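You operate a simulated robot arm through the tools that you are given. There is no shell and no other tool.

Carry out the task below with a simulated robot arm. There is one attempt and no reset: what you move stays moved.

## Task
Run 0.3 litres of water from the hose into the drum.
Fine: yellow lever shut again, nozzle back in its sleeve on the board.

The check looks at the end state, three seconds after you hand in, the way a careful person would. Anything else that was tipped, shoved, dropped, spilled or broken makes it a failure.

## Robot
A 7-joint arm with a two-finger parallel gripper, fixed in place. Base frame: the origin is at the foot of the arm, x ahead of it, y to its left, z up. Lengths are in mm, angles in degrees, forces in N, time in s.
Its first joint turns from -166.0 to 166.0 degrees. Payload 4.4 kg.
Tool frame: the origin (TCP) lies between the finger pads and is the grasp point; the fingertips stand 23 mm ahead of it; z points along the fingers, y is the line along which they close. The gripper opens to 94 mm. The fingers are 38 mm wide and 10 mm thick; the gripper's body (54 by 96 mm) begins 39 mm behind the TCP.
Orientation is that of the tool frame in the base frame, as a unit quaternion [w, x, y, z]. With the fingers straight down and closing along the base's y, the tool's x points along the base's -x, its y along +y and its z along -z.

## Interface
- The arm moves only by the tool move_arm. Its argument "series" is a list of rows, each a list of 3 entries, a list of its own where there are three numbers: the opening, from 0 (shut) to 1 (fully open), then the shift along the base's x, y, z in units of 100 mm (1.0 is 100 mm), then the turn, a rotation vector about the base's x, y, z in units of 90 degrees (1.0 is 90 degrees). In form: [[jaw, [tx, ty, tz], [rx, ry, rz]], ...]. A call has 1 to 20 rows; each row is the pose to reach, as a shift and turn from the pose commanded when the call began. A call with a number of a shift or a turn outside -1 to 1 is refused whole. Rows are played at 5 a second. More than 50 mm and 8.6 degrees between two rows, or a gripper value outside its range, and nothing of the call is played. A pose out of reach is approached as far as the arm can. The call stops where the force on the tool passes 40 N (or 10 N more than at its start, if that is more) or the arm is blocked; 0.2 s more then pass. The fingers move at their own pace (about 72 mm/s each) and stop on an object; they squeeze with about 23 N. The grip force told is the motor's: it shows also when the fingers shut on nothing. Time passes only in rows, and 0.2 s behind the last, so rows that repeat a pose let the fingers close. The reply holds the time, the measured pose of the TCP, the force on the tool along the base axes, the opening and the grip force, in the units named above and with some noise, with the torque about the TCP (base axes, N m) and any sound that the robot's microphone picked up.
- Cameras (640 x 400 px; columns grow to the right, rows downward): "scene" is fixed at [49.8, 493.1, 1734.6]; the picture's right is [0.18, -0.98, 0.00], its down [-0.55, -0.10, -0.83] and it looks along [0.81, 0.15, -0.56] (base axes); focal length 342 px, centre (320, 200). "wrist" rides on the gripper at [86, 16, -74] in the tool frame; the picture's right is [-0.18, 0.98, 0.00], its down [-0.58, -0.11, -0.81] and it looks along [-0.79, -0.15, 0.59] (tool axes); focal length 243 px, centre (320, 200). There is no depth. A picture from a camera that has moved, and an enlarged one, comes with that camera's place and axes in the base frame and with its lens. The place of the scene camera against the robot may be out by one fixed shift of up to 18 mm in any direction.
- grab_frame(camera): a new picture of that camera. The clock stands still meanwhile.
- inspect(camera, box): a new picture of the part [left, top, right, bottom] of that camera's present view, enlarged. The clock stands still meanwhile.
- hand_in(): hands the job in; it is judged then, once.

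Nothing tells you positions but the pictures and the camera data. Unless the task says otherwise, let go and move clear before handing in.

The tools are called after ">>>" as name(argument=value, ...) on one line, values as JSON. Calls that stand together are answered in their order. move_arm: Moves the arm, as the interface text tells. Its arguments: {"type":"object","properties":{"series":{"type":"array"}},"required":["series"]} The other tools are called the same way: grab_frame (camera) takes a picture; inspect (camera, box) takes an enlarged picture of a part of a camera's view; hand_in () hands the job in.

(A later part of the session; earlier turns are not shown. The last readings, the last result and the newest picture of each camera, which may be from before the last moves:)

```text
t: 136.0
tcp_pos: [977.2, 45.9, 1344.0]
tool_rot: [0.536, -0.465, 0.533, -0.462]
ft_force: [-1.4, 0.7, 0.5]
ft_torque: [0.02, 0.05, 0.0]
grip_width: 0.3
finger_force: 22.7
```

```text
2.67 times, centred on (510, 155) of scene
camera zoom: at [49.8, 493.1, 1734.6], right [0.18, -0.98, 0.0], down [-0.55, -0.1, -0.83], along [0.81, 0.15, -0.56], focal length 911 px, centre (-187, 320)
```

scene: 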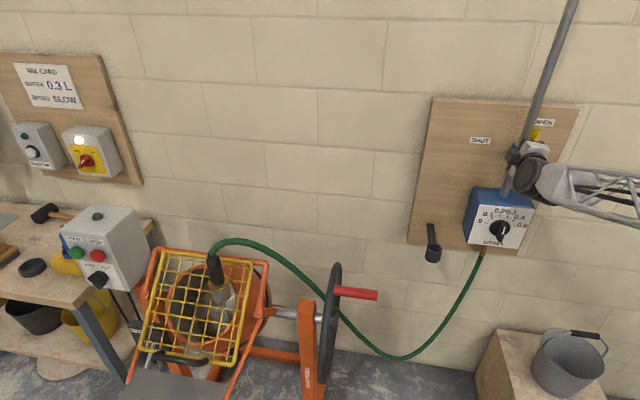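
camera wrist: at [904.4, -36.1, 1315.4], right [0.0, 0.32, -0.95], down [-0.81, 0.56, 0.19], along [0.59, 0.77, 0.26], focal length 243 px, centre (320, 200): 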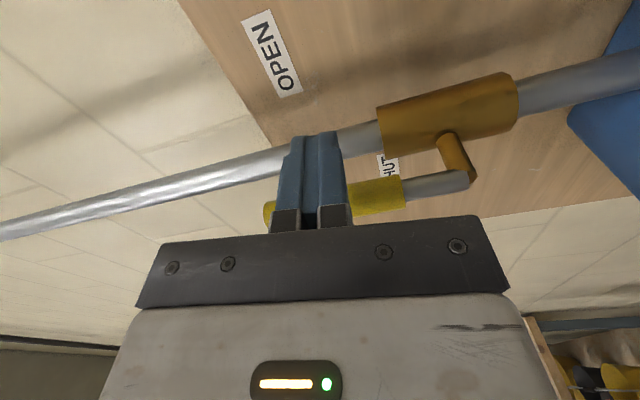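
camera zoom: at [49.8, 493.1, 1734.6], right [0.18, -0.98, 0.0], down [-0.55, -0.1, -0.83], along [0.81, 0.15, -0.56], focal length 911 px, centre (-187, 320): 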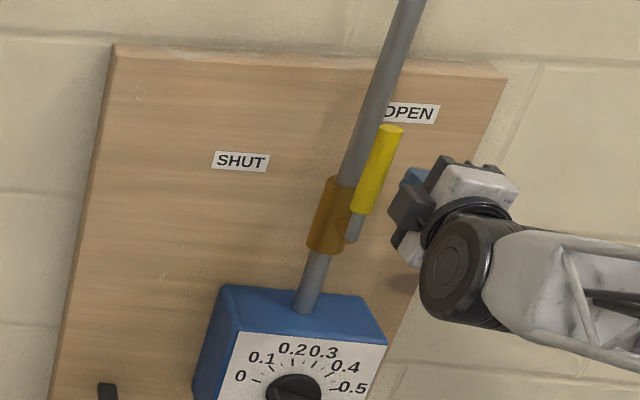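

The fingers are right of the lever. Pushing it left and down, first to about 30°.

>>> move_arm(series=[[0, [0, 0.14, 0], [0, 0, 0]], [0, [0, 0.32, 0.045], [0, 0, 0]], [0, [0, 0.51, 0.05], [0, 0, 0]], [0, [0, 0.71, 0], [0, 0, 0]], [0, [0, 0.9, -0.12], [0, 0, 0]]])

>>> move_arm(series=[[0, [0, 0.145, -0.18], [0, 0, 0]], [0, [0, 0.2, -0.29], [0, 0, 0]], [0, [0, 0.235, -0.39], [0, 0, 0]]])

>>> inspect(camera="scene", box=[440, 80, 580, 230])

>>> grab_frame(camera="wrist")

```text
t: 137.2
tcp_pos: [977.7, 136.4, 1331.2]
tool_rot: [0.534, -0.465, 0.534, -0.462]
ft_force: [-1.0, 0.0, 0.2]
ft_torque: [0.05, 0.0, -0.04]
grip_width: 0.1
finger_force: 23.3
```

```text
t: 138.0
tcp_pos: [977.9, 158.6, 1292.7]
tool_rot: [0.535, -0.465, 0.533, -0.462]
ft_force: [0.2, -6.5, 8.7]
ft_torque: [-0.23, -0.14, -0.1]
grip_width: 0.0
finger_force: 23.0
```

```text
2.67 times, centred on (510, 155) of scene
camera zoom: at [49.8, 493.1, 1734.6], right [0.18, -0.98, 0.0], down [-0.55, -0.1, -0.83], along [0.81, 0.15, -0.56], focal length 911 px, centre (-187, 320)
```

zoom: 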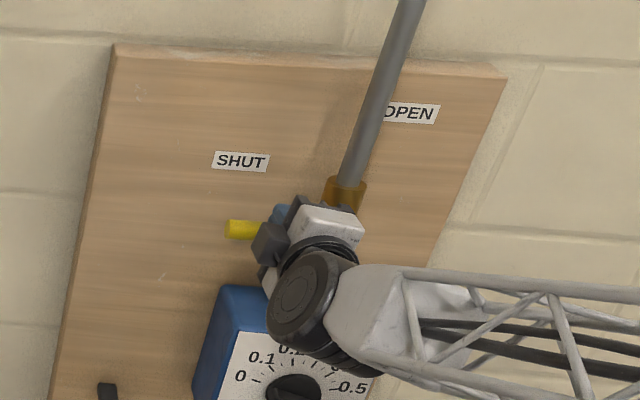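

```text
taken
camera wrist: at [904.3, 76.2, 1264.3], right [0.0, 0.32, -0.95], down [-0.81, 0.56, 0.19], along [0.59, 0.77, 0.26], focal length 243 px, centre (320, 200)
```

wrist: 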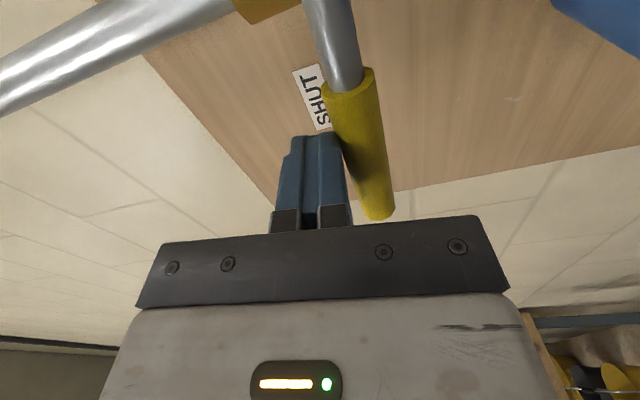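

The lever is nearly level. A last push down to its stop.

>>> move_arm(series=[[0, [0, 0.01, -0.02], [0, 0, 0]], [0, [0, 0.01, -0.04], [0, 0, 0]], [0, [0, 0.01, -0.06], [0, 0, 0]], [0, [0, 0.01, -0.08], [0, 0, 0]]])

>>> move_arm(series=[[0, [0, 0, 0.15], [0, 0, 0]], [0, [-0.4, 0, 0.25], [0, 0, 0]], [0, [-0.8, 0, 0.25], [0, 0, 0]]])

>>> inspect(camera="scene", box=[440, 80, 580, 230])

>>> grab_frame(camera="wrist")

```text
t: 138.8
tcp_pos: [977.1, 160.7, 1292.1]
tool_rot: [0.537, -0.463, 0.531, -0.463]
ft_force: [0.1, -3.2, 6.7]
ft_torque: [-0.17, -0.1, -0.08]
grip_width: 0.2
finger_force: 23.6
stopped in row 3: the force on the tool passed its limit at 42 N (the readings are from after the stop); the commanded pose is now the measured one
```

```text
t: 139.6
tcp_pos: [898.5, 160.4, 1316.0]
tool_rot: [0.537, -0.463, 0.532, -0.463]
ft_force: [0.2, -0.1, 0.2]
ft_torque: [-0.01, -0.03, 0.01]
grip_width: 0.1
finger_force: 22.6
```

```text
2.67 times, centred on (510, 155) of scene
camera zoom: at [49.8, 493.1, 1734.6], right [0.18, -0.98, 0.0], down [-0.55, -0.1, -0.83], along [0.81, 0.15, -0.56], focal length 911 px, centre (-187, 320)
```

zoom: 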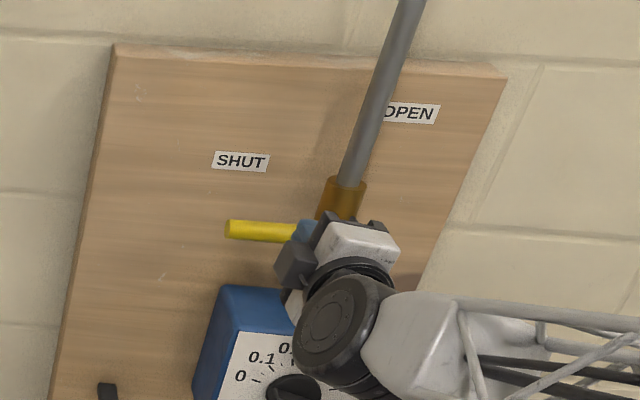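

```text
taken
camera wrist: at [824.6, 78.0, 1286.9], right [0.0, 0.32, -0.95], down [-0.81, 0.56, 0.19], along [0.59, 0.77, 0.26], focal length 243 px, centre (320, 200)
```

wrist: 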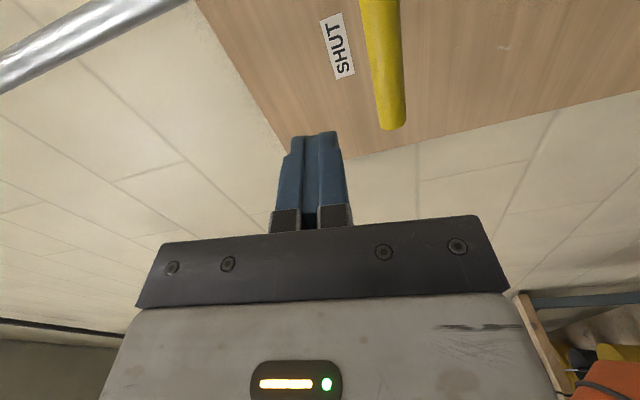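

The lever is shut again (tip at the same picture spot as at the start) and no water runs. Now to fetch the nozzle: I'll back away, roll to camera-above and head for the drum.

>>> move_arm(series=[[0.1, [-0.25, 0.25, 0.15], [0, 0, 0]], [0.2, [-0.5, 0.5, 0.3], [0, 0, 0]], [0.3, [-0.75, 0.75, 0.45], [0, 0, 0]], [0.4, [-1.0, 1.0, 0.6], [0, 0, 0]]])

>>> move_arm(series=[[0.6, [-0.1, 0.1, 0], [-0.09, 0, 0]], [0.6, [-0.2, 0.2, 0], [-0.18, 0, 0]], [0.6, [-0.3, 0.3, 0], [-0.27, 0, 0]], [0.6, [-0.4, 0.4, 0], [-0.36, 0, 0]], [0.6, [-0.5, 0.5, 0], [-0.45, 0, 0]], [0.6, [-0.6, 0.6, 0], [-0.54, 0, 0]], [0.6, [-0.7, 0.7, 0], [-0.63, 0, 0]], [0.6, [-0.8, 0.8, 0], [-0.72, 0, 0]], [0.6, [-0.9, 0.9, 0], [-0.81, 0, 0]], [0.6, [-1.0, 1.0, 0], [-0.9, 0, 0]], [0.6, [-1.0, 1.0, 0], [-0.98, 0, 0]], [0.6, [-1.0, 1.0, 0], [-1.0, 0, 0]]])

>>> grab_frame(camera="wrist")

```text
t: 140.6
tcp_pos: [797.4, 261.4, 1376.7]
tool_rot: [0.536, -0.464, 0.532, -0.463]
ft_force: [0.2, 0.2, 0.8]
ft_torque: [-0.03, 0.02, 0.0]
grip_width: 37.8
finger_force: 0.1
```

```text
t: 143.2
tcp_pos: [687.6, 263.1, 1308.3]
tool_rot: [-0.257, 0.662, -0.212, 0.672]
ft_force: [-1.4, 0.2, -1.0]
ft_torque: [0.0, 0.0, 0.04]
grip_width: 56.6
finger_force: 0.1
out of reach, approached as far as the arm can: row 6, 7, 8, 9, 10, 11, 12
```

```text
taken
camera wrist: at [616.2, 193.1, 1362.4], right [0.06, -0.65, -0.76], down [-0.82, 0.4, -0.41], along [0.57, 0.64, -0.51], focal length 243 px, centre (320, 200)
```

wrist: 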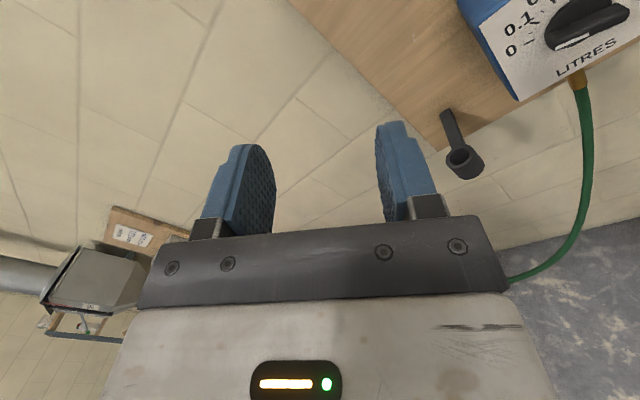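

The roll stuck partway at this height; earlier it worked at z≈1160, so I'll go down there and finish it.

>>> move_arm(series=[[0.6, [0.2, 0.05, -0.3], [0, 0, 0]], [0.6, [0.4, 0.1, -0.6], [0, 0, 0]], [0.6, [0.6, 0.17, -0.9], [0, 0, 0]], [0.6, [0.6, 0.17, -1.0], [0, 0, 0]]])

>>> move_arm(series=[[0.6, [0, 0, -0.2], [-0.09, 0, 0]], [0.6, [0, 0, -0.4], [-0.18, 0, 0]], [0.6, [0, 0, -0.4], [-0.27, 0, 0]], [0.6, [0, 0, -0.4], [-0.36, 0, 0]], [0.6, [0, 0, -0.4], [-0.45, 0, 0]]])

>>> grab_frame(camera="wrist")

>>> grab_frame(camera="scene")

```text
t: 144.2
tcp_pos: [749.0, 280.0, 1206.8]
tool_rot: [-0.256, 0.662, -0.212, 0.672]
ft_force: [0.2, 0.0, -0.5]
ft_torque: [0.04, 0.02, 0.01]
grip_width: 56.2
finger_force: 0.1
```

```text
t: 145.4
tcp_pos: [769.2, 232.9, 1179.6]
tool_rot: [-0.164, 0.698, -0.06, 0.695]
ft_force: [-0.5, 0.8, -2.8]
ft_torque: [0.01, -0.18, -0.05]
grip_width: 56.4
finger_force: 0.0
out of reach, approached as far as the arm can: row 2, 3, 4, 5
```

```text
taken
camera wrist: at [700.9, 181.6, 1256.8], right [0.14, -0.86, -0.48], down [-0.83, 0.16, -0.53], along [0.54, 0.47, -0.69], focal length 243 px, centre (320, 200)
```

wrist: 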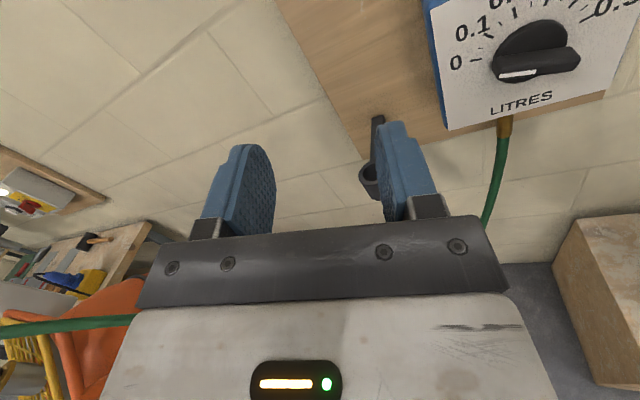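

```text
taken
```

scene: 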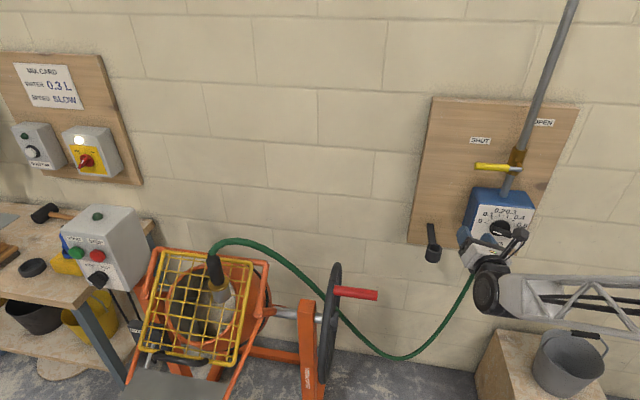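

Camera-above isn't available from here. The posture with camera below but tool pitched ~25° down was comfortable beside the cup, keeps the camera well clear, and suits the sleeve too, so I'll set that up: roll back to 0, then pitch down.

>>> move_arm(series=[[0.6, [-0.1, 0.1, 0.1], [0.09, 0, 0]], [0.6, [-0.2, 0.2, 0.2], [0.18, 0, 0]], [0.6, [-0.3, 0.3, 0.3], [0.27, 0, 0]], [0.6, [-0.4, 0.4, 0.4], [0.36, 0, 0]], [0.6, [-0.5, 0.5, 0.5], [0.45, 0, 0]], [0.6, [-0.6, 0.6, 0.6], [0.54, 0, 0]], [0.6, [-0.6, 0.7, 0.7], [0.63, 0, 0]], [0.6, [-0.6, 0.8, 0.8], [0.72, 0, 0]], [0.6, [-0.6, 0.9, 0.9], [0.81, 0, 0]], [0.6, [-0.6, 1.0, 1.0], [0.9, 0, 0]]])

>>> move_arm(series=[[0.6, [0, 0, 0], [0.09, 0, 0]], [0.6, [0, 0, 0], [0.18, 0, 0]], [0.6, [0, 0, 0], [0.27, 0, 0]], [0.6, [0, 0, 0], [0.36, 0, 0]], [0.6, [0, 0, 0], [0.45, 0, 0]], [0.6, [0, 0, 0], [0.54, 0, 0]]])

```text
t: 147.6
tcp_pos: [708.7, 332.0, 1283.5]
tool_rot: [0.578, -0.422, 0.497, -0.49]
ft_force: [1.1, 0.0, -0.7]
ft_torque: [0.0, 0.05, 0.02]
grip_width: 56.5
finger_force: 0.1
```

```text
t: 149.0
tcp_pos: [709.7, 332.0, 1281.5]
tool_rot: [0.701, -0.146, 0.654, -0.243]
ft_force: [0.4, -0.1, -0.7]
ft_torque: [0.02, -0.03, -0.03]
grip_width: 56.4
finger_force: 0.0
```

>>> move_arm(series=[[0.6, [-0.1, 0.1, 0.05], [0.04, 0.0576, 0.0466]], [0.6, [-0.2, 0.2, 0.1], [0.08, 0.1151, 0.0931]], [0.6, [-0.3, 0.3, 0.15], [0.12, 0.1727, 0.1397]], [0.6, [-0.4, 0.4, 0.2], [0.16, 0.2303, 0.1863]], [0.6, [-0.5, 0.5, 0.25], [0.2, 0.2879, 0.2329]], [0.6, [-0.6, 0.6, 0.3], [0.24, 0.3454, 0.2794]], [0.6, [-0.7, 0.7, 0.3], [0.28, 0.403, 0.326]]])

>>> move_arm(series=[[0.6, [-0.2, 0.3, 0.1], [0, 0, 0]], [0.6, [-0.4, 0.55, 0.1], [0, 0, 0]], [0.6, [-0.6, 0.8, 0.1], [0, 0, 0]], [0.6, [-0.8, 1.0, 0.1], [0, 0, 0]]])

>>> grab_frame(camera="scene")

```text
t: 150.6
tcp_pos: [639.8, 402.9, 1312.4]
tool_rot: [0.518, -0.219, 0.815, 0.14]
ft_force: [0.0, 0.1, 1.1]
ft_torque: [-0.01, 0.0, -0.02]
grip_width: 56.4
finger_force: 0.0
```

```text
t: 151.6
tcp_pos: [560.5, 502.1, 1321.7]
tool_rot: [0.519, -0.219, 0.814, 0.14]
ft_force: [0.1, -0.1, 0.1]
ft_torque: [0.03, 0.02, -0.01]
grip_width: 56.4
finger_force: 0.1
```

```text
taken
```

scene: 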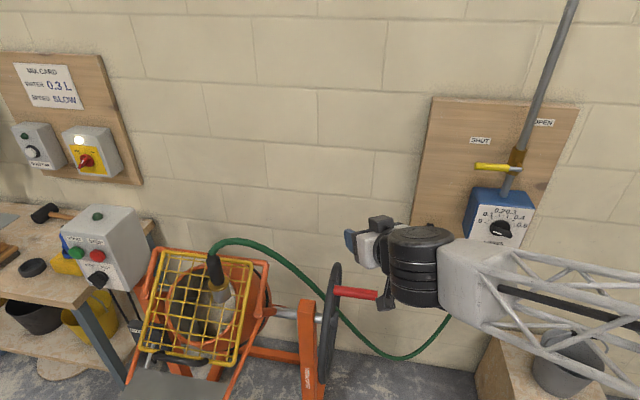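

>>> move_arm(series=[[0.6, [-0.2, 0.25, -0.1], [0, 0, 0]], [0.6, [-0.4, 0.5, -0.2], [0, 0, 0]], [0.6, [-0.6, 0.75, -0.3], [0, 0, 0]], [0.6, [-0.8, 1.0, -0.4], [0, 0, 0]]])

>>> move_arm(series=[[0.6, [0, 0.3, -0.15], [0, 0, 0]], [0.6, [0, 0.6, -0.3], [0, 0, 0]], [0.6, [0, 0.9, -0.45], [0, 0, 0]], [0.6, [0, 1.0, -0.55], [0, 0, 0]]])

>>> grab_frame(camera="scene")

>>> grab_frame(camera="wrist")

```text
t: 152.6
tcp_pos: [479.2, 603.1, 1283.1]
tool_rot: [0.519, -0.218, 0.814, 0.139]
ft_force: [-0.1, -0.6, -0.3]
ft_torque: [-0.04, 0.03, -0.01]
grip_width: 56.5
finger_force: 0.0
```

```text
t: 153.6
tcp_pos: [480.4, 703.1, 1228.1]
tool_rot: [0.519, -0.219, 0.814, 0.14]
ft_force: [1.1, 0.1, 0.1]
ft_torque: [0.02, 0.03, 0.03]
grip_width: 56.1
finger_force: 0.1
```

```text
taken
```

scene: 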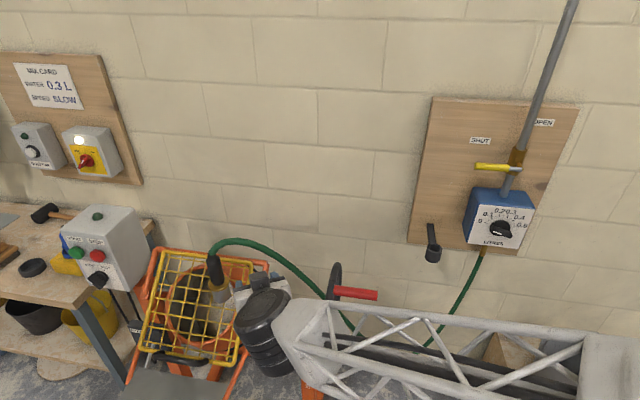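

```text
taken
camera wrist: at [382.4, 665.2, 1180.9], right [-0.43, 0.89, 0.17], down [-0.36, -0.34, 0.87], along [0.83, 0.31, 0.47], focal length 243 px, centre (320, 200)
```

wrist: 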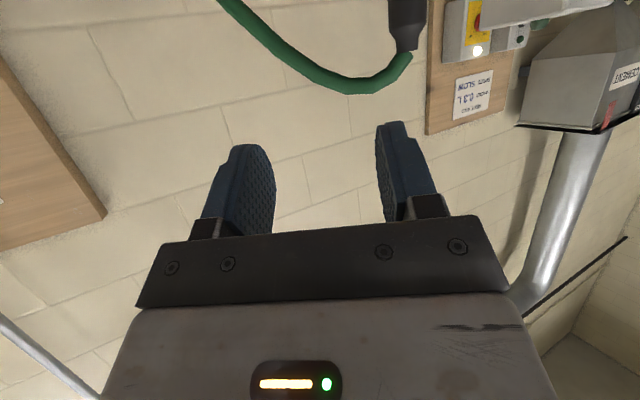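

The neck shows at (599, 865, 1177), as expected. Lining up 150 mm back along the tool axis.

>>> move_arm(series=[[0.6, [0, 0.3, -0.15], [0, 0, 0]], [0.6, [0, 0.6, -0.3], [0, 0, 0]], [0.6, [0, 0.9, -0.45], [0, 0, 0]], [0.6, [0.01, 0.95, -0.5], [0, 0, 0]]])

>>> grab_frame(camera="wrist")

>>> inspect(camera="scene", box=[140, 210, 320, 340])

```text
t: 154.6
tcp_pos: [481.2, 796.9, 1176.8]
tool_rot: [0.519, -0.219, 0.814, 0.14]
ft_force: [-0.4, 0.4, -0.9]
ft_torque: [0.0, 0.0, 0.0]
grip_width: 56.2
finger_force: 0.1
```

```text
taken
camera wrist: at [383.6, 760.1, 1130.5], right [-0.43, 0.89, 0.17], down [-0.36, -0.34, 0.87], along [0.83, 0.31, 0.47], focal length 243 px, centre (320, 200)
```

wrist: 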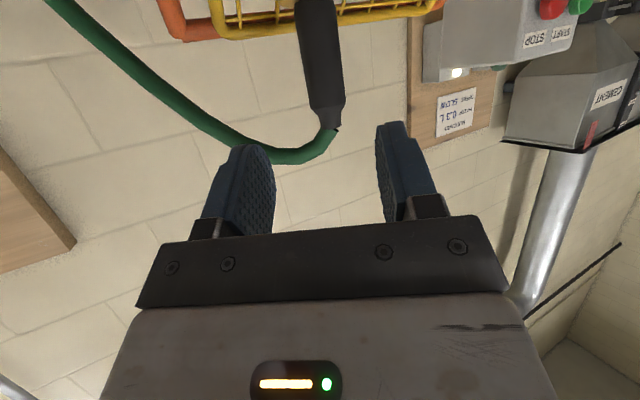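

```text
3.08 times, centred on (230, 275) of scene
camera zoom: at [49.8, 493.1, 1734.6], right [0.18, -0.98, 0.0], down [-0.55, -0.1, -0.83], along [0.81, 0.15, -0.56], focal length 1051 px, centre (597, -31)
```

zoom: 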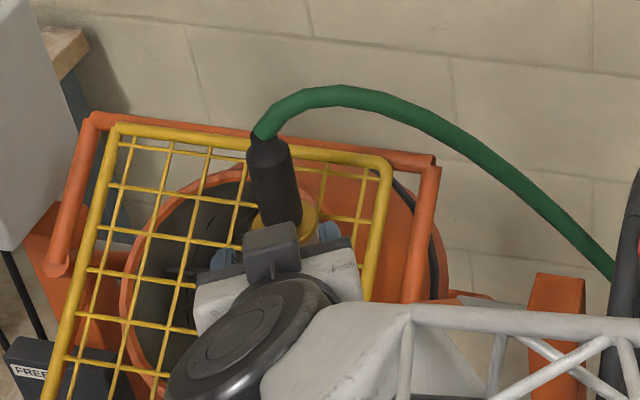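

Everything lines up within 3 mm. Advancing along the tool axis in two stages, jaws at 56 mm.

>>> move_arm(series=[[0.6, [0.26, 0.17, -0.12], [0, 0, 0]], [0.6, [0.52, 0.33, -0.25], [0, 0, 0]], [0.6, [0.78, 0.48, -0.38], [0, 0, 0]]])

>>> grab_frame(camera="wrist")

```text
t: 155.4
tcp_pos: [559.6, 846.2, 1140.0]
tool_rot: [0.519, -0.218, 0.814, 0.14]
ft_force: [0.5, -0.9, 0.8]
ft_torque: [0.02, -0.01, -0.03]
grip_width: 56.6
finger_force: 0.0
```

```text
taken
camera wrist: at [461.9, 808.8, 1092.0], right [-0.43, 0.89, 0.17], down [-0.36, -0.34, 0.87], along [0.83, 0.31, 0.47], focal length 243 px, centre (320, 200)
```

wrist: 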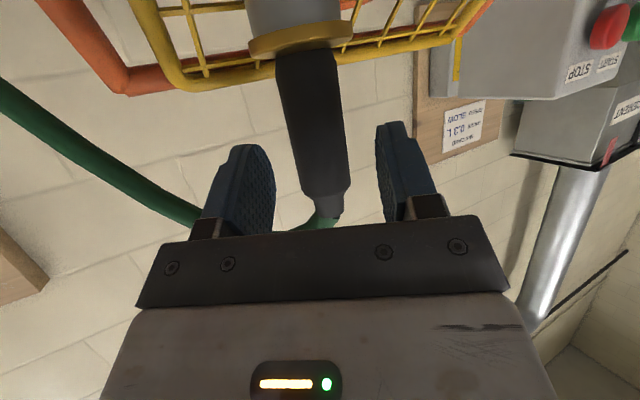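

>>> move_arm(series=[[0.6, [0.15, 0.08, -0.08], [0, 0, 0]], [0.6, [0.3, 0.15, -0.16], [0, 0, 0]], [0.6, [0.39, 0.193, -0.21], [0, 0, 0]]])

>>> grab_frame(camera="wrist")

>>> inspect(camera="scene", box=[140, 210, 320, 340])

```text
t: 156.2
tcp_pos: [598.3, 865.2, 1117.7]
tool_rot: [0.519, -0.219, 0.815, 0.14]
ft_force: [-0.9, -1.2, -0.2]
ft_torque: [-0.02, 0.01, -0.04]
grip_width: 56.5
finger_force: 0.1
```

```text
taken
camera wrist: at [500.9, 827.5, 1071.4], right [-0.43, 0.89, 0.17], down [-0.36, -0.34, 0.87], along [0.83, 0.31, 0.47], focal length 243 px, centre (320, 200)
```

wrist: 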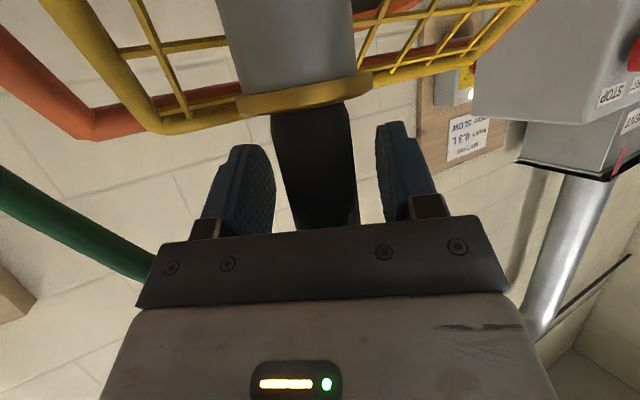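

```text
3.08 times, centred on (230, 275) of scene
camera zoom: at [49.8, 493.1, 1734.6], right [0.18, -0.98, 0.0], down [-0.55, -0.1, -0.83], along [0.81, 0.15, -0.56], focal length 1051 px, centre (597, -31)
```

zoom: 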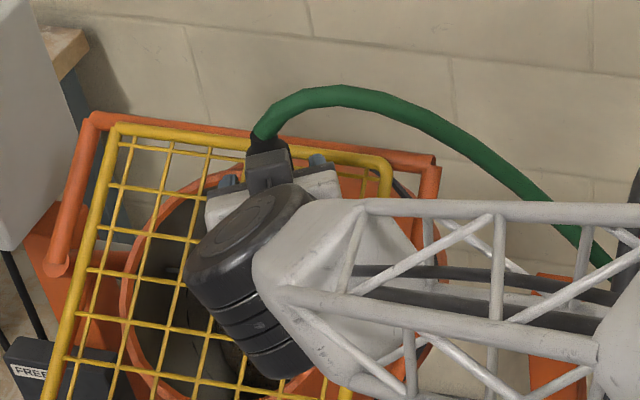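

The body is well between the pads. Closing.

>>> move_arm(series=[[0.4, [0, 0, 0], [0, 0, 0]], [0.2, [0, 0, 0], [0, 0, 0]], [0, [0, 0, 0], [0, 0, 0]], [0, [0, 0, 0], [0, 0, 0]], [0, [0, 0, 0], [0, 0, 0]]])

>>> grab_frame(camera="wrist")

```text
t: 157.4
tcp_pos: [598.1, 864.3, 1117.5]
tool_rot: [0.518, -0.219, 0.815, 0.139]
ft_force: [0.5, 0.4, -0.3]
ft_torque: [-0.02, -0.05, 0.02]
grip_width: 33.1
finger_force: 22.8
```

```text
taken
camera wrist: at [500.7, 827.4, 1071.3], right [-0.43, 0.89, 0.17], down [-0.36, -0.34, 0.87], along [0.83, 0.31, 0.47], focal length 243 px, centre (320, 200)
```

wrist: 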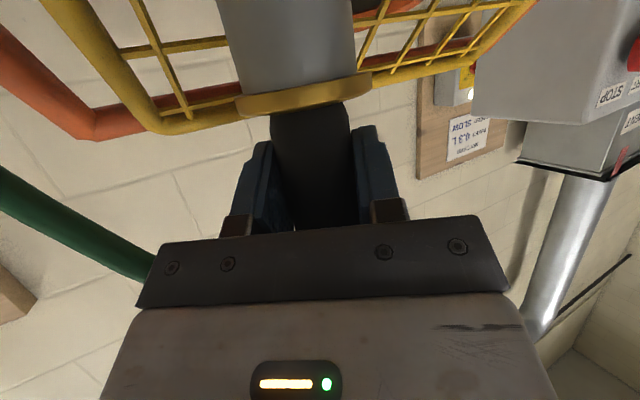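

Firm full-body grip (33.1 mm) with the nozzle upright in the hand. Lifting it straight out.

>>> move_arm(series=[[0, [0, 0, 0.1], [0, 0, 0]], [0, [0, 0, 0.25], [0, 0, 0]], [0, [0, 0, 0.45], [0, 0, 0]], [0, [0, 0, 0.7], [0, 0, 0]], [0, [-0.05, 0, 1.0], [0, 0, 0]]])

>>> grab_frame(camera="wrist")

>>> grab_frame(camera="scene")

```text
t: 158.6
tcp_pos: [592.2, 863.7, 1217.4]
tool_rot: [0.518, -0.218, 0.815, 0.139]
ft_force: [0.7, 0.0, -2.9]
ft_torque: [0.01, -0.06, 0.03]
grip_width: 32.9
finger_force: 23.1
```

```text
taken
camera wrist: at [494.8, 827.3, 1171.2], right [-0.43, 0.89, 0.17], down [-0.36, -0.34, 0.87], along [0.83, 0.31, 0.47], focal length 243 px, centre (320, 200)
```

wrist: 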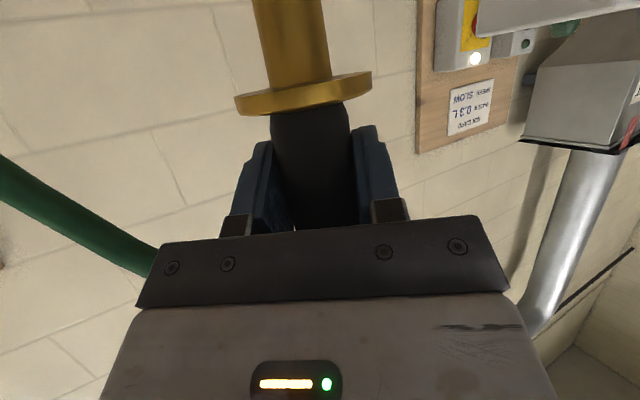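

```text
taken
```

scene: 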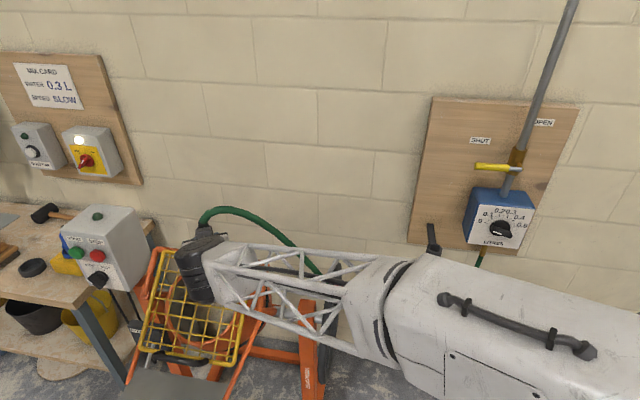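

It's out and hanging steady. Retracing the way back, a bit higher.

>>> move_arm(series=[[0, [-0.1, -0.1, 0.25], [0, 0, 0]], [0, [-0.2, -0.25, 0.5], [0, 0, 0]], [0, [-0.35, -0.5, 0.75], [0, 0, 0]], [0, [-0.5, -0.8, 0.95], [0, 0, 0]]])

>>> move_arm(series=[[0, [-0.1, -0.25, 0], [0, 0, 0]], [0, [-0.2, -0.5, 0], [0, 0, 0]], [0, [-0.3, -0.75, 0], [0, 0, 0]], [0, [-0.4, -1.0, 0], [0, 0, 0]]])

>>> move_arm(series=[[0, [0, -0.25, 0], [0, 0, 0]], [0, [0.1, -0.5, 0], [0, 0, 0]], [0, [0.2, -0.75, 0], [0, 0, 0]], [0, [0.3, -1.0, 0], [0, 0, 0]]])

>>> grab_frame(camera="scene")

```text
t: 159.6
tcp_pos: [541.9, 785.8, 1311.1]
tool_rot: [0.518, -0.219, 0.815, 0.139]
ft_force: [0.0, 0.2, -3.1]
ft_torque: [0.07, -0.08, -0.03]
grip_width: 33.1
finger_force: 22.9
```

```text
t: 160.6
tcp_pos: [502.0, 684.4, 1314.3]
tool_rot: [0.518, -0.219, 0.815, 0.139]
ft_force: [-0.4, 0.4, -2.7]
ft_torque: [0.0, -0.02, 0.0]
grip_width: 33.2
finger_force: 22.9
```

```text
t: 161.6
tcp_pos: [533.3, 585.1, 1313.8]
tool_rot: [0.518, -0.219, 0.815, 0.14]
ft_force: [-0.4, -0.1, -1.8]
ft_torque: [0.0, 0.02, -0.02]
grip_width: 33.0
finger_force: 23.2
```

```text
taken
```

scene: 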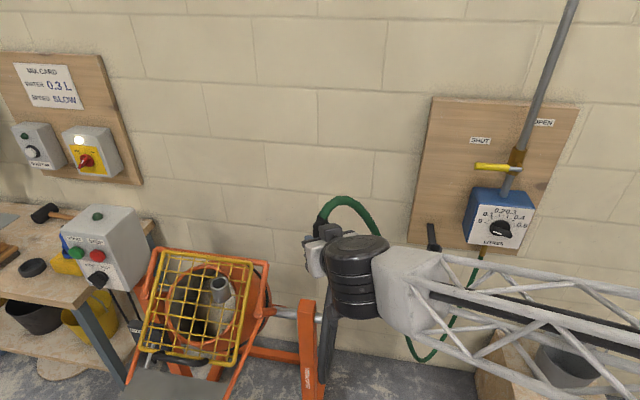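

>>> move_arm(series=[[0, [0.1, -0.25, 0], [0, 0, 0]], [0, [0.2, -0.5, 0], [0, 0, 0]], [0, [0.35, -0.75, 0], [0, 0, 0]], [0, [0.5, -1.0, 0], [0, 0, 0]]])

>>> move_arm(series=[[0, [0.2, -0.25, 0], [0, 0, 0]], [0, [0.4, -0.5, 0], [0, 0, 0]], [0, [0.6, -0.75, 0], [0, 0, 0]], [0, [0.8, -1.0, 0], [0, 0, 0]]])

>>> move_arm(series=[[0, [0.2, -0.25, -0.1], [0, 0, 0]], [0, [0.4, -0.5, -0.2], [0, 0, 0]], [0, [0.6, -0.75, -0.3], [0, 0, 0]], [0, [0.8, -1.0, -0.4], [0, 0, 0]]])

>>> grab_frame(camera="scene")

>>> grab_frame(camera="wrist")

```text
t: 162.6
tcp_pos: [582.5, 484.9, 1313.2]
tool_rot: [0.519, -0.219, 0.814, 0.14]
ft_force: [0.6, -0.7, -3.1]
ft_torque: [0.02, 0.01, 0.0]
grip_width: 33.1
finger_force: 23.2
```

```text
t: 163.6
tcp_pos: [663.4, 386.5, 1313.6]
tool_rot: [0.518, -0.219, 0.815, 0.14]
ft_force: [0.7, -0.5, -2.4]
ft_torque: [-0.01, 0.01, 0.01]
grip_width: 32.9
finger_force: 23.4
```

```text
t: 164.6
tcp_pos: [742.5, 283.5, 1272.6]
tool_rot: [0.518, -0.219, 0.815, 0.139]
ft_force: [0.3, -0.4, -2.4]
ft_torque: [0.0, 0.0, -0.01]
grip_width: 33.0
finger_force: 22.7
```

```text
taken
```

scene: 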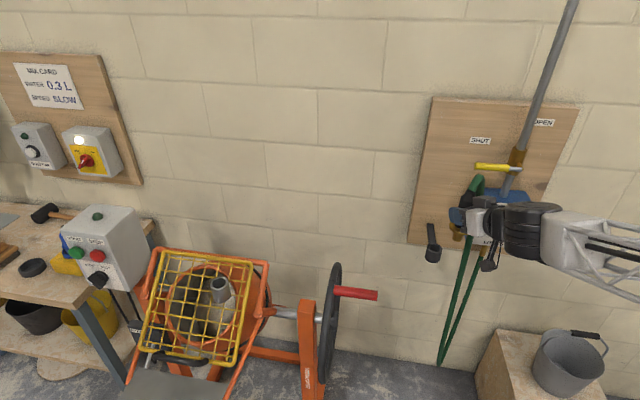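

```text
taken
camera wrist: at [644.7, 247.0, 1224.9], right [-0.43, 0.89, 0.17], down [-0.36, -0.34, 0.87], along [0.83, 0.31, 0.47], focal length 243 px, centre (320, 200)
```

wrist: 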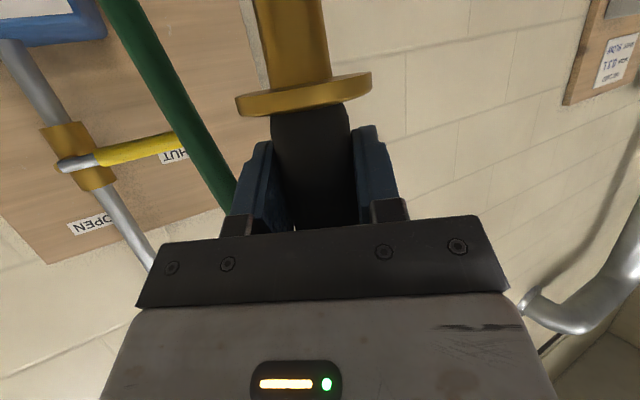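

The nozzle hangs well, hose free of the lever. Next: down to z≈1120 in front of the sleeve, then in above it.

>>> move_arm(series=[[0, [0.15, 0, -0.25], [0, 0, 0]], [0, [0.3, 0, -0.5], [0, 0, 0]], [0, [0.45, 0, -0.75], [0, 0, 0]], [0, [0.6, 0, -1.0], [0, 0, 0]]])

>>> move_arm(series=[[0, [0.2, 0, -0.15], [0, 0, 0]], [0, [0.4, 0, -0.3], [0, 0, 0]], [0, [0.6, 0, -0.45], [0, 0, 0]], [0, [0.8, 0, -0.6], [0, 0, 0]]])

>>> grab_frame(camera="scene")

>>> inspect(camera="scene", box=[400, 180, 520, 290])

>>> grab_frame(camera="wrist")

```text
t: 165.6
tcp_pos: [802.8, 284.3, 1173.3]
tool_rot: [0.519, -0.219, 0.815, 0.14]
ft_force: [-0.2, 0.3, -1.6]
ft_torque: [-0.02, 0.02, 0.03]
grip_width: 32.8
finger_force: 23.0
```

```text
t: 166.6
tcp_pos: [882.4, 284.3, 1113.5]
tool_rot: [0.519, -0.219, 0.814, 0.14]
ft_force: [0.4, 0.3, -0.9]
ft_torque: [-0.01, 0.0, 0.01]
grip_width: 33.0
finger_force: 23.1
```

```text
taken
```

scene: 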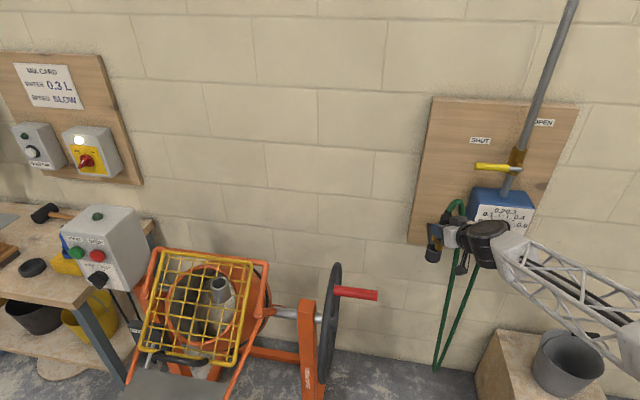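

```text
3.64 times, centred on (460, 235) of scene
camera zoom: at [49.8, 493.1, 1734.6], right [0.18, -0.98, 0.0], down [-0.55, -0.1, -0.83], along [0.81, 0.15, -0.56], focal length 1242 px, centre (-189, 73)
```

zoom: 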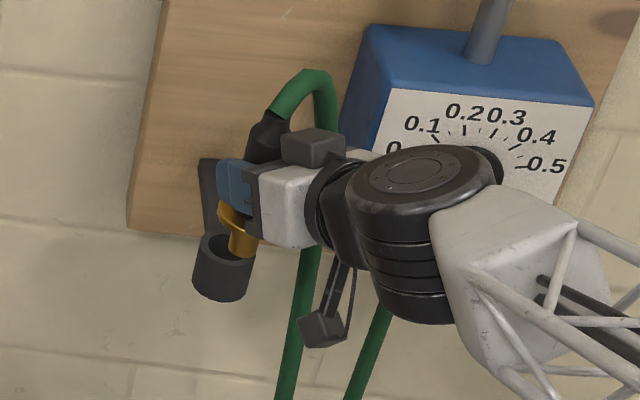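

```text
taken
camera wrist: at [785.5, 247.2, 1067.4], right [-0.43, 0.89, 0.17], down [-0.36, -0.34, 0.87], along [0.83, 0.31, 0.47], focal length 243 px, centre (320, 200)
```

wrist: 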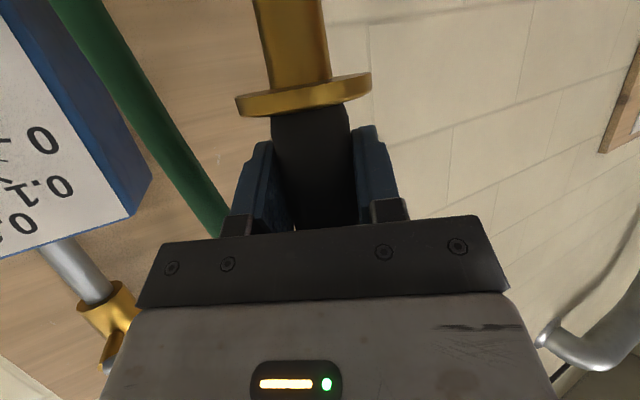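

>>> inspect(camera="scene", box=[415, 215, 465, 270])

```text
7.27 times, centred on (440, 242) of scene
camera zoom: at [49.8, 493.1, 1734.6], right [0.18, -0.98, 0.0], down [-0.55, -0.1, -0.83], along [0.81, 0.15, -0.56], focal length 2485 px, centre (-553, -109)
```

zoom: 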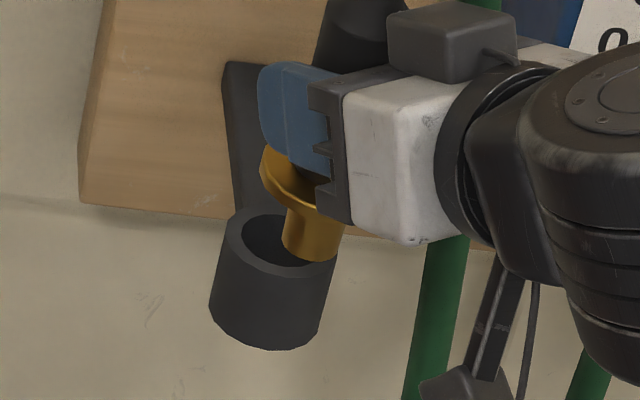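

I can compare spout and sleeve directly in this view. Working from their offset, the nozzle axis is about 4 mm ahead of the TCP, so I'll hover at TCP (945.5, 278.7, 1083), spout about 15 mm above the sleeve.

>>> move_arm(series=[[0, [0.2, -0.03, 0], [0, 0, 0]], [0, [0.4, -0.056, 0], [0, 0, 0]], [0, [0.63, -0.056, -0.1], [0, 0, 0]], [0, [0.63, -0.056, -0.3], [0, 0, 0]], [0, [0.63, -0.056, -0.3], [0, 0, 0]]])

>>> inspect(camera="scene", box=[415, 205, 475, 270])

>>> grab_frame(camera="wrist")

```text
t: 167.8
tcp_pos: [946.9, 279.6, 1083.7]
tool_rot: [0.519, -0.218, 0.815, 0.14]
ft_force: [0.2, -0.1, -1.5]
ft_torque: [0.0, -0.02, -0.02]
grip_width: 33.0
finger_force: 22.9
```

```text
6.15 times, centred on (445, 238) of scene
camera zoom: at [49.8, 493.1, 1734.6], right [0.18, -0.98, 0.0], down [-0.55, -0.1, -0.83], along [0.81, 0.15, -0.56], focal length 2103 px, centre (-449, -31)
```

zoom: 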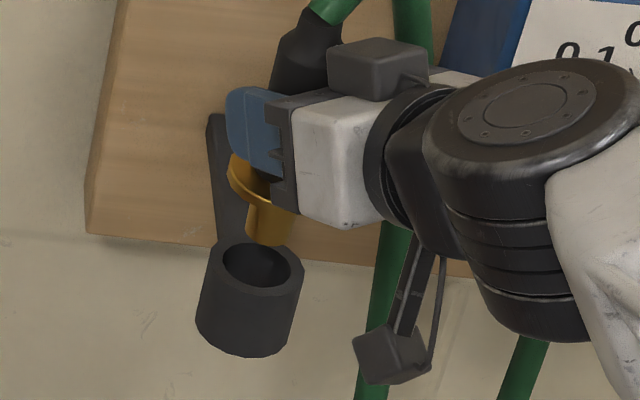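

```text
taken
camera wrist: at [848.6, 242.0, 1036.9], right [-0.43, 0.89, 0.17], down [-0.36, -0.34, 0.87], along [0.83, 0.31, 0.47], focal length 243 px, centre (320, 200)
```

wrist: 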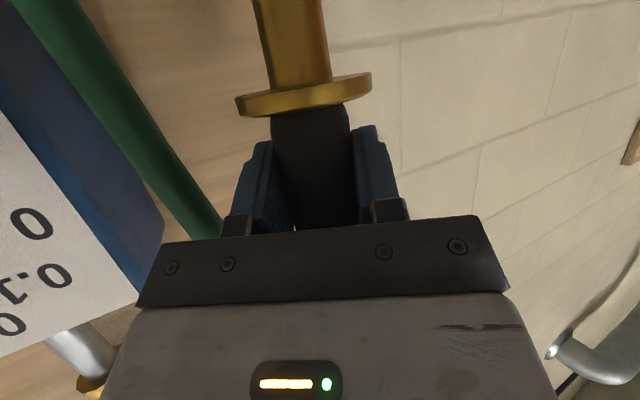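

The spout projects straight down into the middle of the sleeve's opening. Lowering 18 mm and checking.

>>> move_arm(series=[[0, [0, 0, -0.06], [0, 0, 0]], [0, [0, 0, -0.12], [0, 0, 0]], [0, [0, 0, -0.18], [0, 0, 0]], [0, [0, 0, -0.18], [0, 0, 0]]])

>>> inspect(camera="scene", box=[415, 205, 475, 270])

```text
t: 168.8
tcp_pos: [945.8, 278.9, 1064.4]
tool_rot: [0.518, -0.219, 0.815, 0.14]
ft_force: [-0.1, 0.0, -1.6]
ft_torque: [0.02, 0.03, -0.04]
grip_width: 33.0
finger_force: 23.2
```

```text
6.15 times, centred on (445, 238) of scene
camera zoom: at [49.8, 493.1, 1734.6], right [0.18, -0.98, 0.0], down [-0.55, -0.1, -0.83], along [0.81, 0.15, -0.56], focal length 2103 px, centre (-449, -31)
```

zoom: 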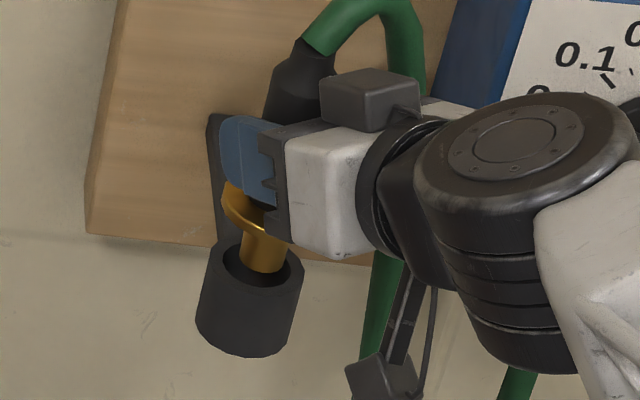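

Still free, spout tip at the opening's centre. Lowering another 15 mm.

>>> move_arm(series=[[0, [0, 0.01, -0.05], [0, 0, 0]], [0, [0, 0.01, -0.1], [0, 0, 0]], [0, [0, 0.01, -0.15], [0, 0, 0]], [0, [0, 0.01, -0.15], [0, 0, 0]]])

>>> inspect(camera="scene", box=[415, 205, 475, 270])

>>> grab_frame(camera="wrist")

```text
t: 169.8
tcp_pos: [945.1, 280.5, 1051.4]
tool_rot: [0.518, -0.219, 0.815, 0.14]
ft_force: [-0.2, 0.0, -2.4]
ft_torque: [-0.03, 0.0, 0.01]
grip_width: 33.1
finger_force: 23.3
```

```text
6.15 times, centred on (445, 238) of scene
camera zoom: at [49.8, 493.1, 1734.6], right [0.18, -0.98, 0.0], down [-0.55, -0.1, -0.83], along [0.81, 0.15, -0.56], focal length 2103 px, centre (-449, -31)
```

zoom: 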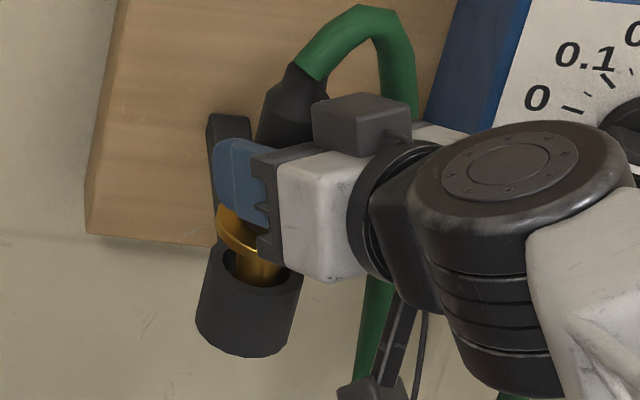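

```text
taken
camera wrist: at [848.1, 242.5, 1003.7], right [-0.43, 0.89, 0.17], down [-0.36, -0.34, 0.87], along [0.83, 0.31, 0.47], focal length 243 px, centre (320, 200)
```

wrist: 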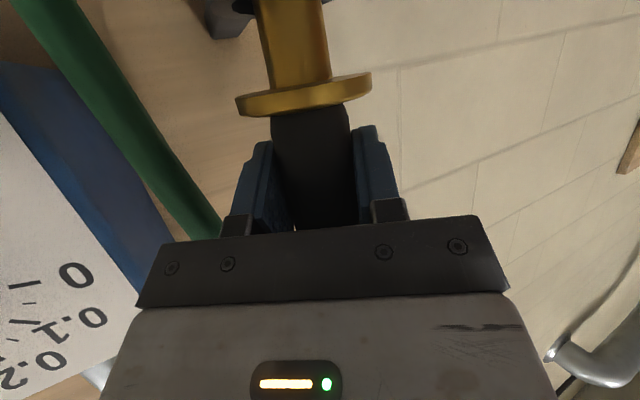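

The spout is going into the sleeve without any load. Lowering further, 15 mm, then in small steps.

>>> move_arm(series=[[0, [0, 0, -0.05], [0, 0, 0]], [0, [0, 0, -0.1], [0, 0, 0]], [0, [0, 0, -0.15], [0, 0, 0]], [0, [0, 0, -0.15], [0, 0, 0]]])

>>> inspect(camera="scene", box=[415, 205, 475, 270])

>>> grab_frame(camera="wrist")

```text
t: 170.8
tcp_pos: [946.1, 279.8, 1034.1]
tool_rot: [0.518, -0.218, 0.815, 0.14]
ft_force: [0.2, -1.1, -1.7]
ft_torque: [-0.03, 0.01, 0.02]
grip_width: 32.9
finger_force: 22.9
```

```text
6.15 times, centred on (445, 238) of scene
camera zoom: at [49.8, 493.1, 1734.6], right [0.18, -0.98, 0.0], down [-0.55, -0.1, -0.83], along [0.81, 0.15, -0.56], focal length 2103 px, centre (-449, -31)
```

zoom: 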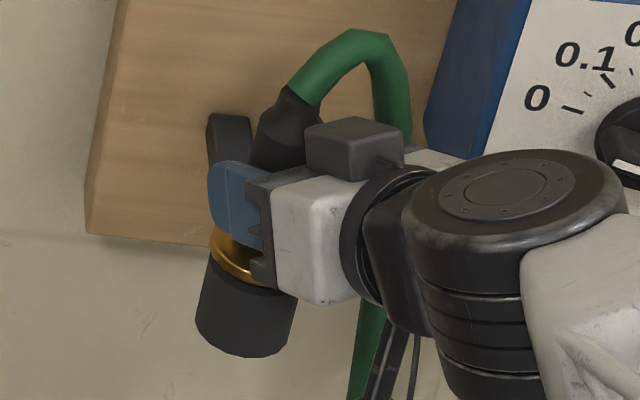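

```text
taken
camera wrist: at [848.4, 242.7, 988.3], right [-0.43, 0.89, 0.17], down [-0.36, -0.34, 0.87], along [0.83, 0.31, 0.47], focal length 243 px, centre (320, 200)
```

wrist: 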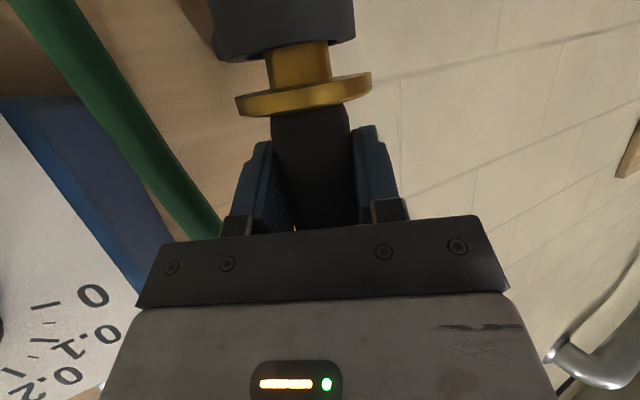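

The wrist view now shows the spout in the sleeve, ~5 mm to one side of its centre. I'll correct by 3 mm and lower the last stretch slowly.

>>> move_arm(series=[[0, [0.015, -0.03, 0], [0, 0, 0]], [0, [0.015, -0.03, -0.04], [0, 0, 0]], [0, [0.015, -0.03, -0.08], [0, 0, 0]], [0, [0.015, -0.03, -0.1], [0, 0, 0]], [0, [0.015, -0.03, -0.1], [0, 0, 0]]])

>>> grab_frame(camera="wrist")

```text
t: 172.0
tcp_pos: [946.6, 277.1, 1025.3]
tool_rot: [0.518, -0.219, 0.815, 0.14]
ft_force: [0.0, 0.5, -2.6]
ft_torque: [0.01, 0.03, 0.0]
grip_width: 33.2
finger_force: 22.6
```

```text
taken
camera wrist: at [849.6, 239.7, 978.8], right [-0.43, 0.89, 0.17], down [-0.36, -0.34, 0.87], along [0.83, 0.31, 0.47], focal length 243 px, centre (320, 200)
```

wrist: 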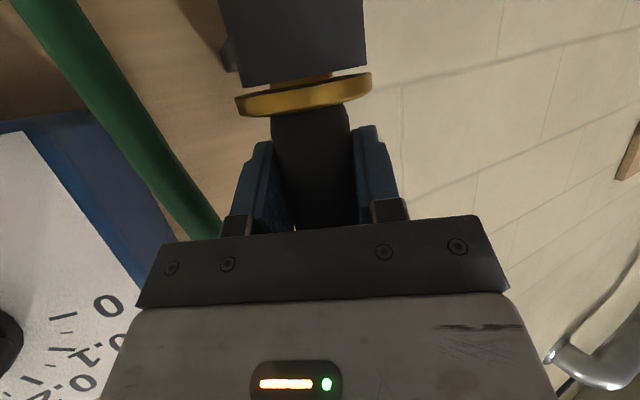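

Only a few millimetres left, well centred. Lowering to seat it, then releasing.

>>> move_arm(series=[[0, [0, 0, -0.02], [0, 0, 0]], [0, [0, 0, -0.04], [0, 0, 0]], [0, [0, 0, -0.05], [0, 0, 0]]])

>>> grab_frame(camera="wrist")

```text
t: 172.8
tcp_pos: [946.7, 277.7, 1022.4]
tool_rot: [0.52, -0.219, 0.814, 0.14]
ft_force: [-4.3, 0.4, 13.8]
ft_torque: [-0.17, 0.43, -0.06]
grip_width: 33.0
finger_force: 23.1
```

```text
taken
camera wrist: at [850.2, 239.7, 975.9], right [-0.43, 0.89, 0.17], down [-0.37, -0.34, 0.87], along [0.83, 0.31, 0.47], focal length 243 px, centre (320, 200)
```

wrist: 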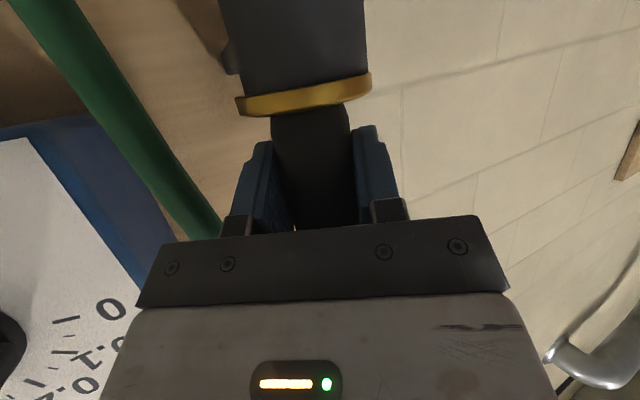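

The flange has seated on the sleeve (about 16 N contact). Easing up a hair and opening the jaws.

>>> move_arm(series=[[0, [0, 0, 0.02], [0, 0, 0]], [0.38, [0, 0, 0.02], [0, 0, 0]], [0.45, [0, 0, 0.02], [0, 0, 0]], [0.52, [0, 0, 0.02], [0, 0, 0]], [0.52, [0, 0, 0.02], [0, 0, 0]]])

>>> grab_frame(camera="wrist")

>>> inspect(camera="scene", box=[415, 195, 485, 275])

```text
t: 174.0
tcp_pos: [947.5, 276.7, 1022.1]
tool_rot: [0.518, -0.218, 0.815, 0.139]
ft_force: [0.2, -0.6, 0.1]
ft_torque: [0.0, 0.02, -0.04]
grip_width: 49.0
finger_force: 0.2
```

```text
taken
camera wrist: at [849.6, 239.5, 975.3], right [-0.43, 0.89, 0.17], down [-0.36, -0.34, 0.87], along [0.83, 0.31, 0.47], focal length 243 px, centre (320, 200)
```

wrist: 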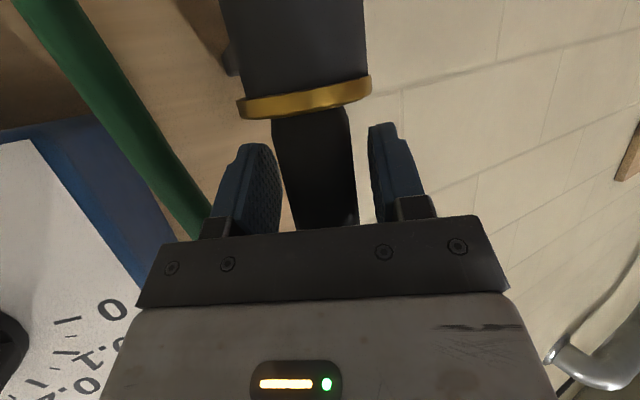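

```text
5.00 times, centred on (450, 235) of scene
camera zoom: at [49.8, 493.1, 1734.6], right [0.18, -0.98, 0.0], down [-0.55, -0.1, -0.83], along [0.81, 0.15, -0.56], focal length 1708 px, centre (-330, 25)
```

zoom: 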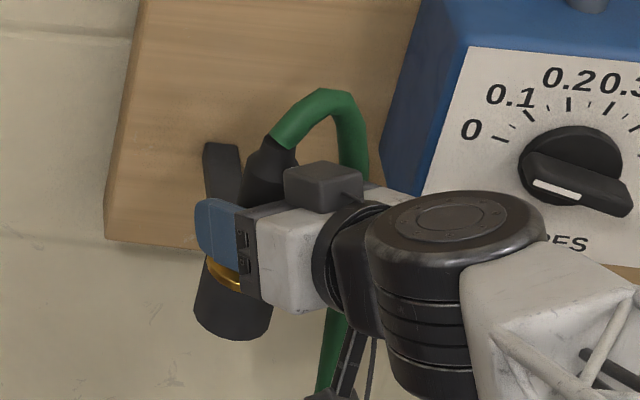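

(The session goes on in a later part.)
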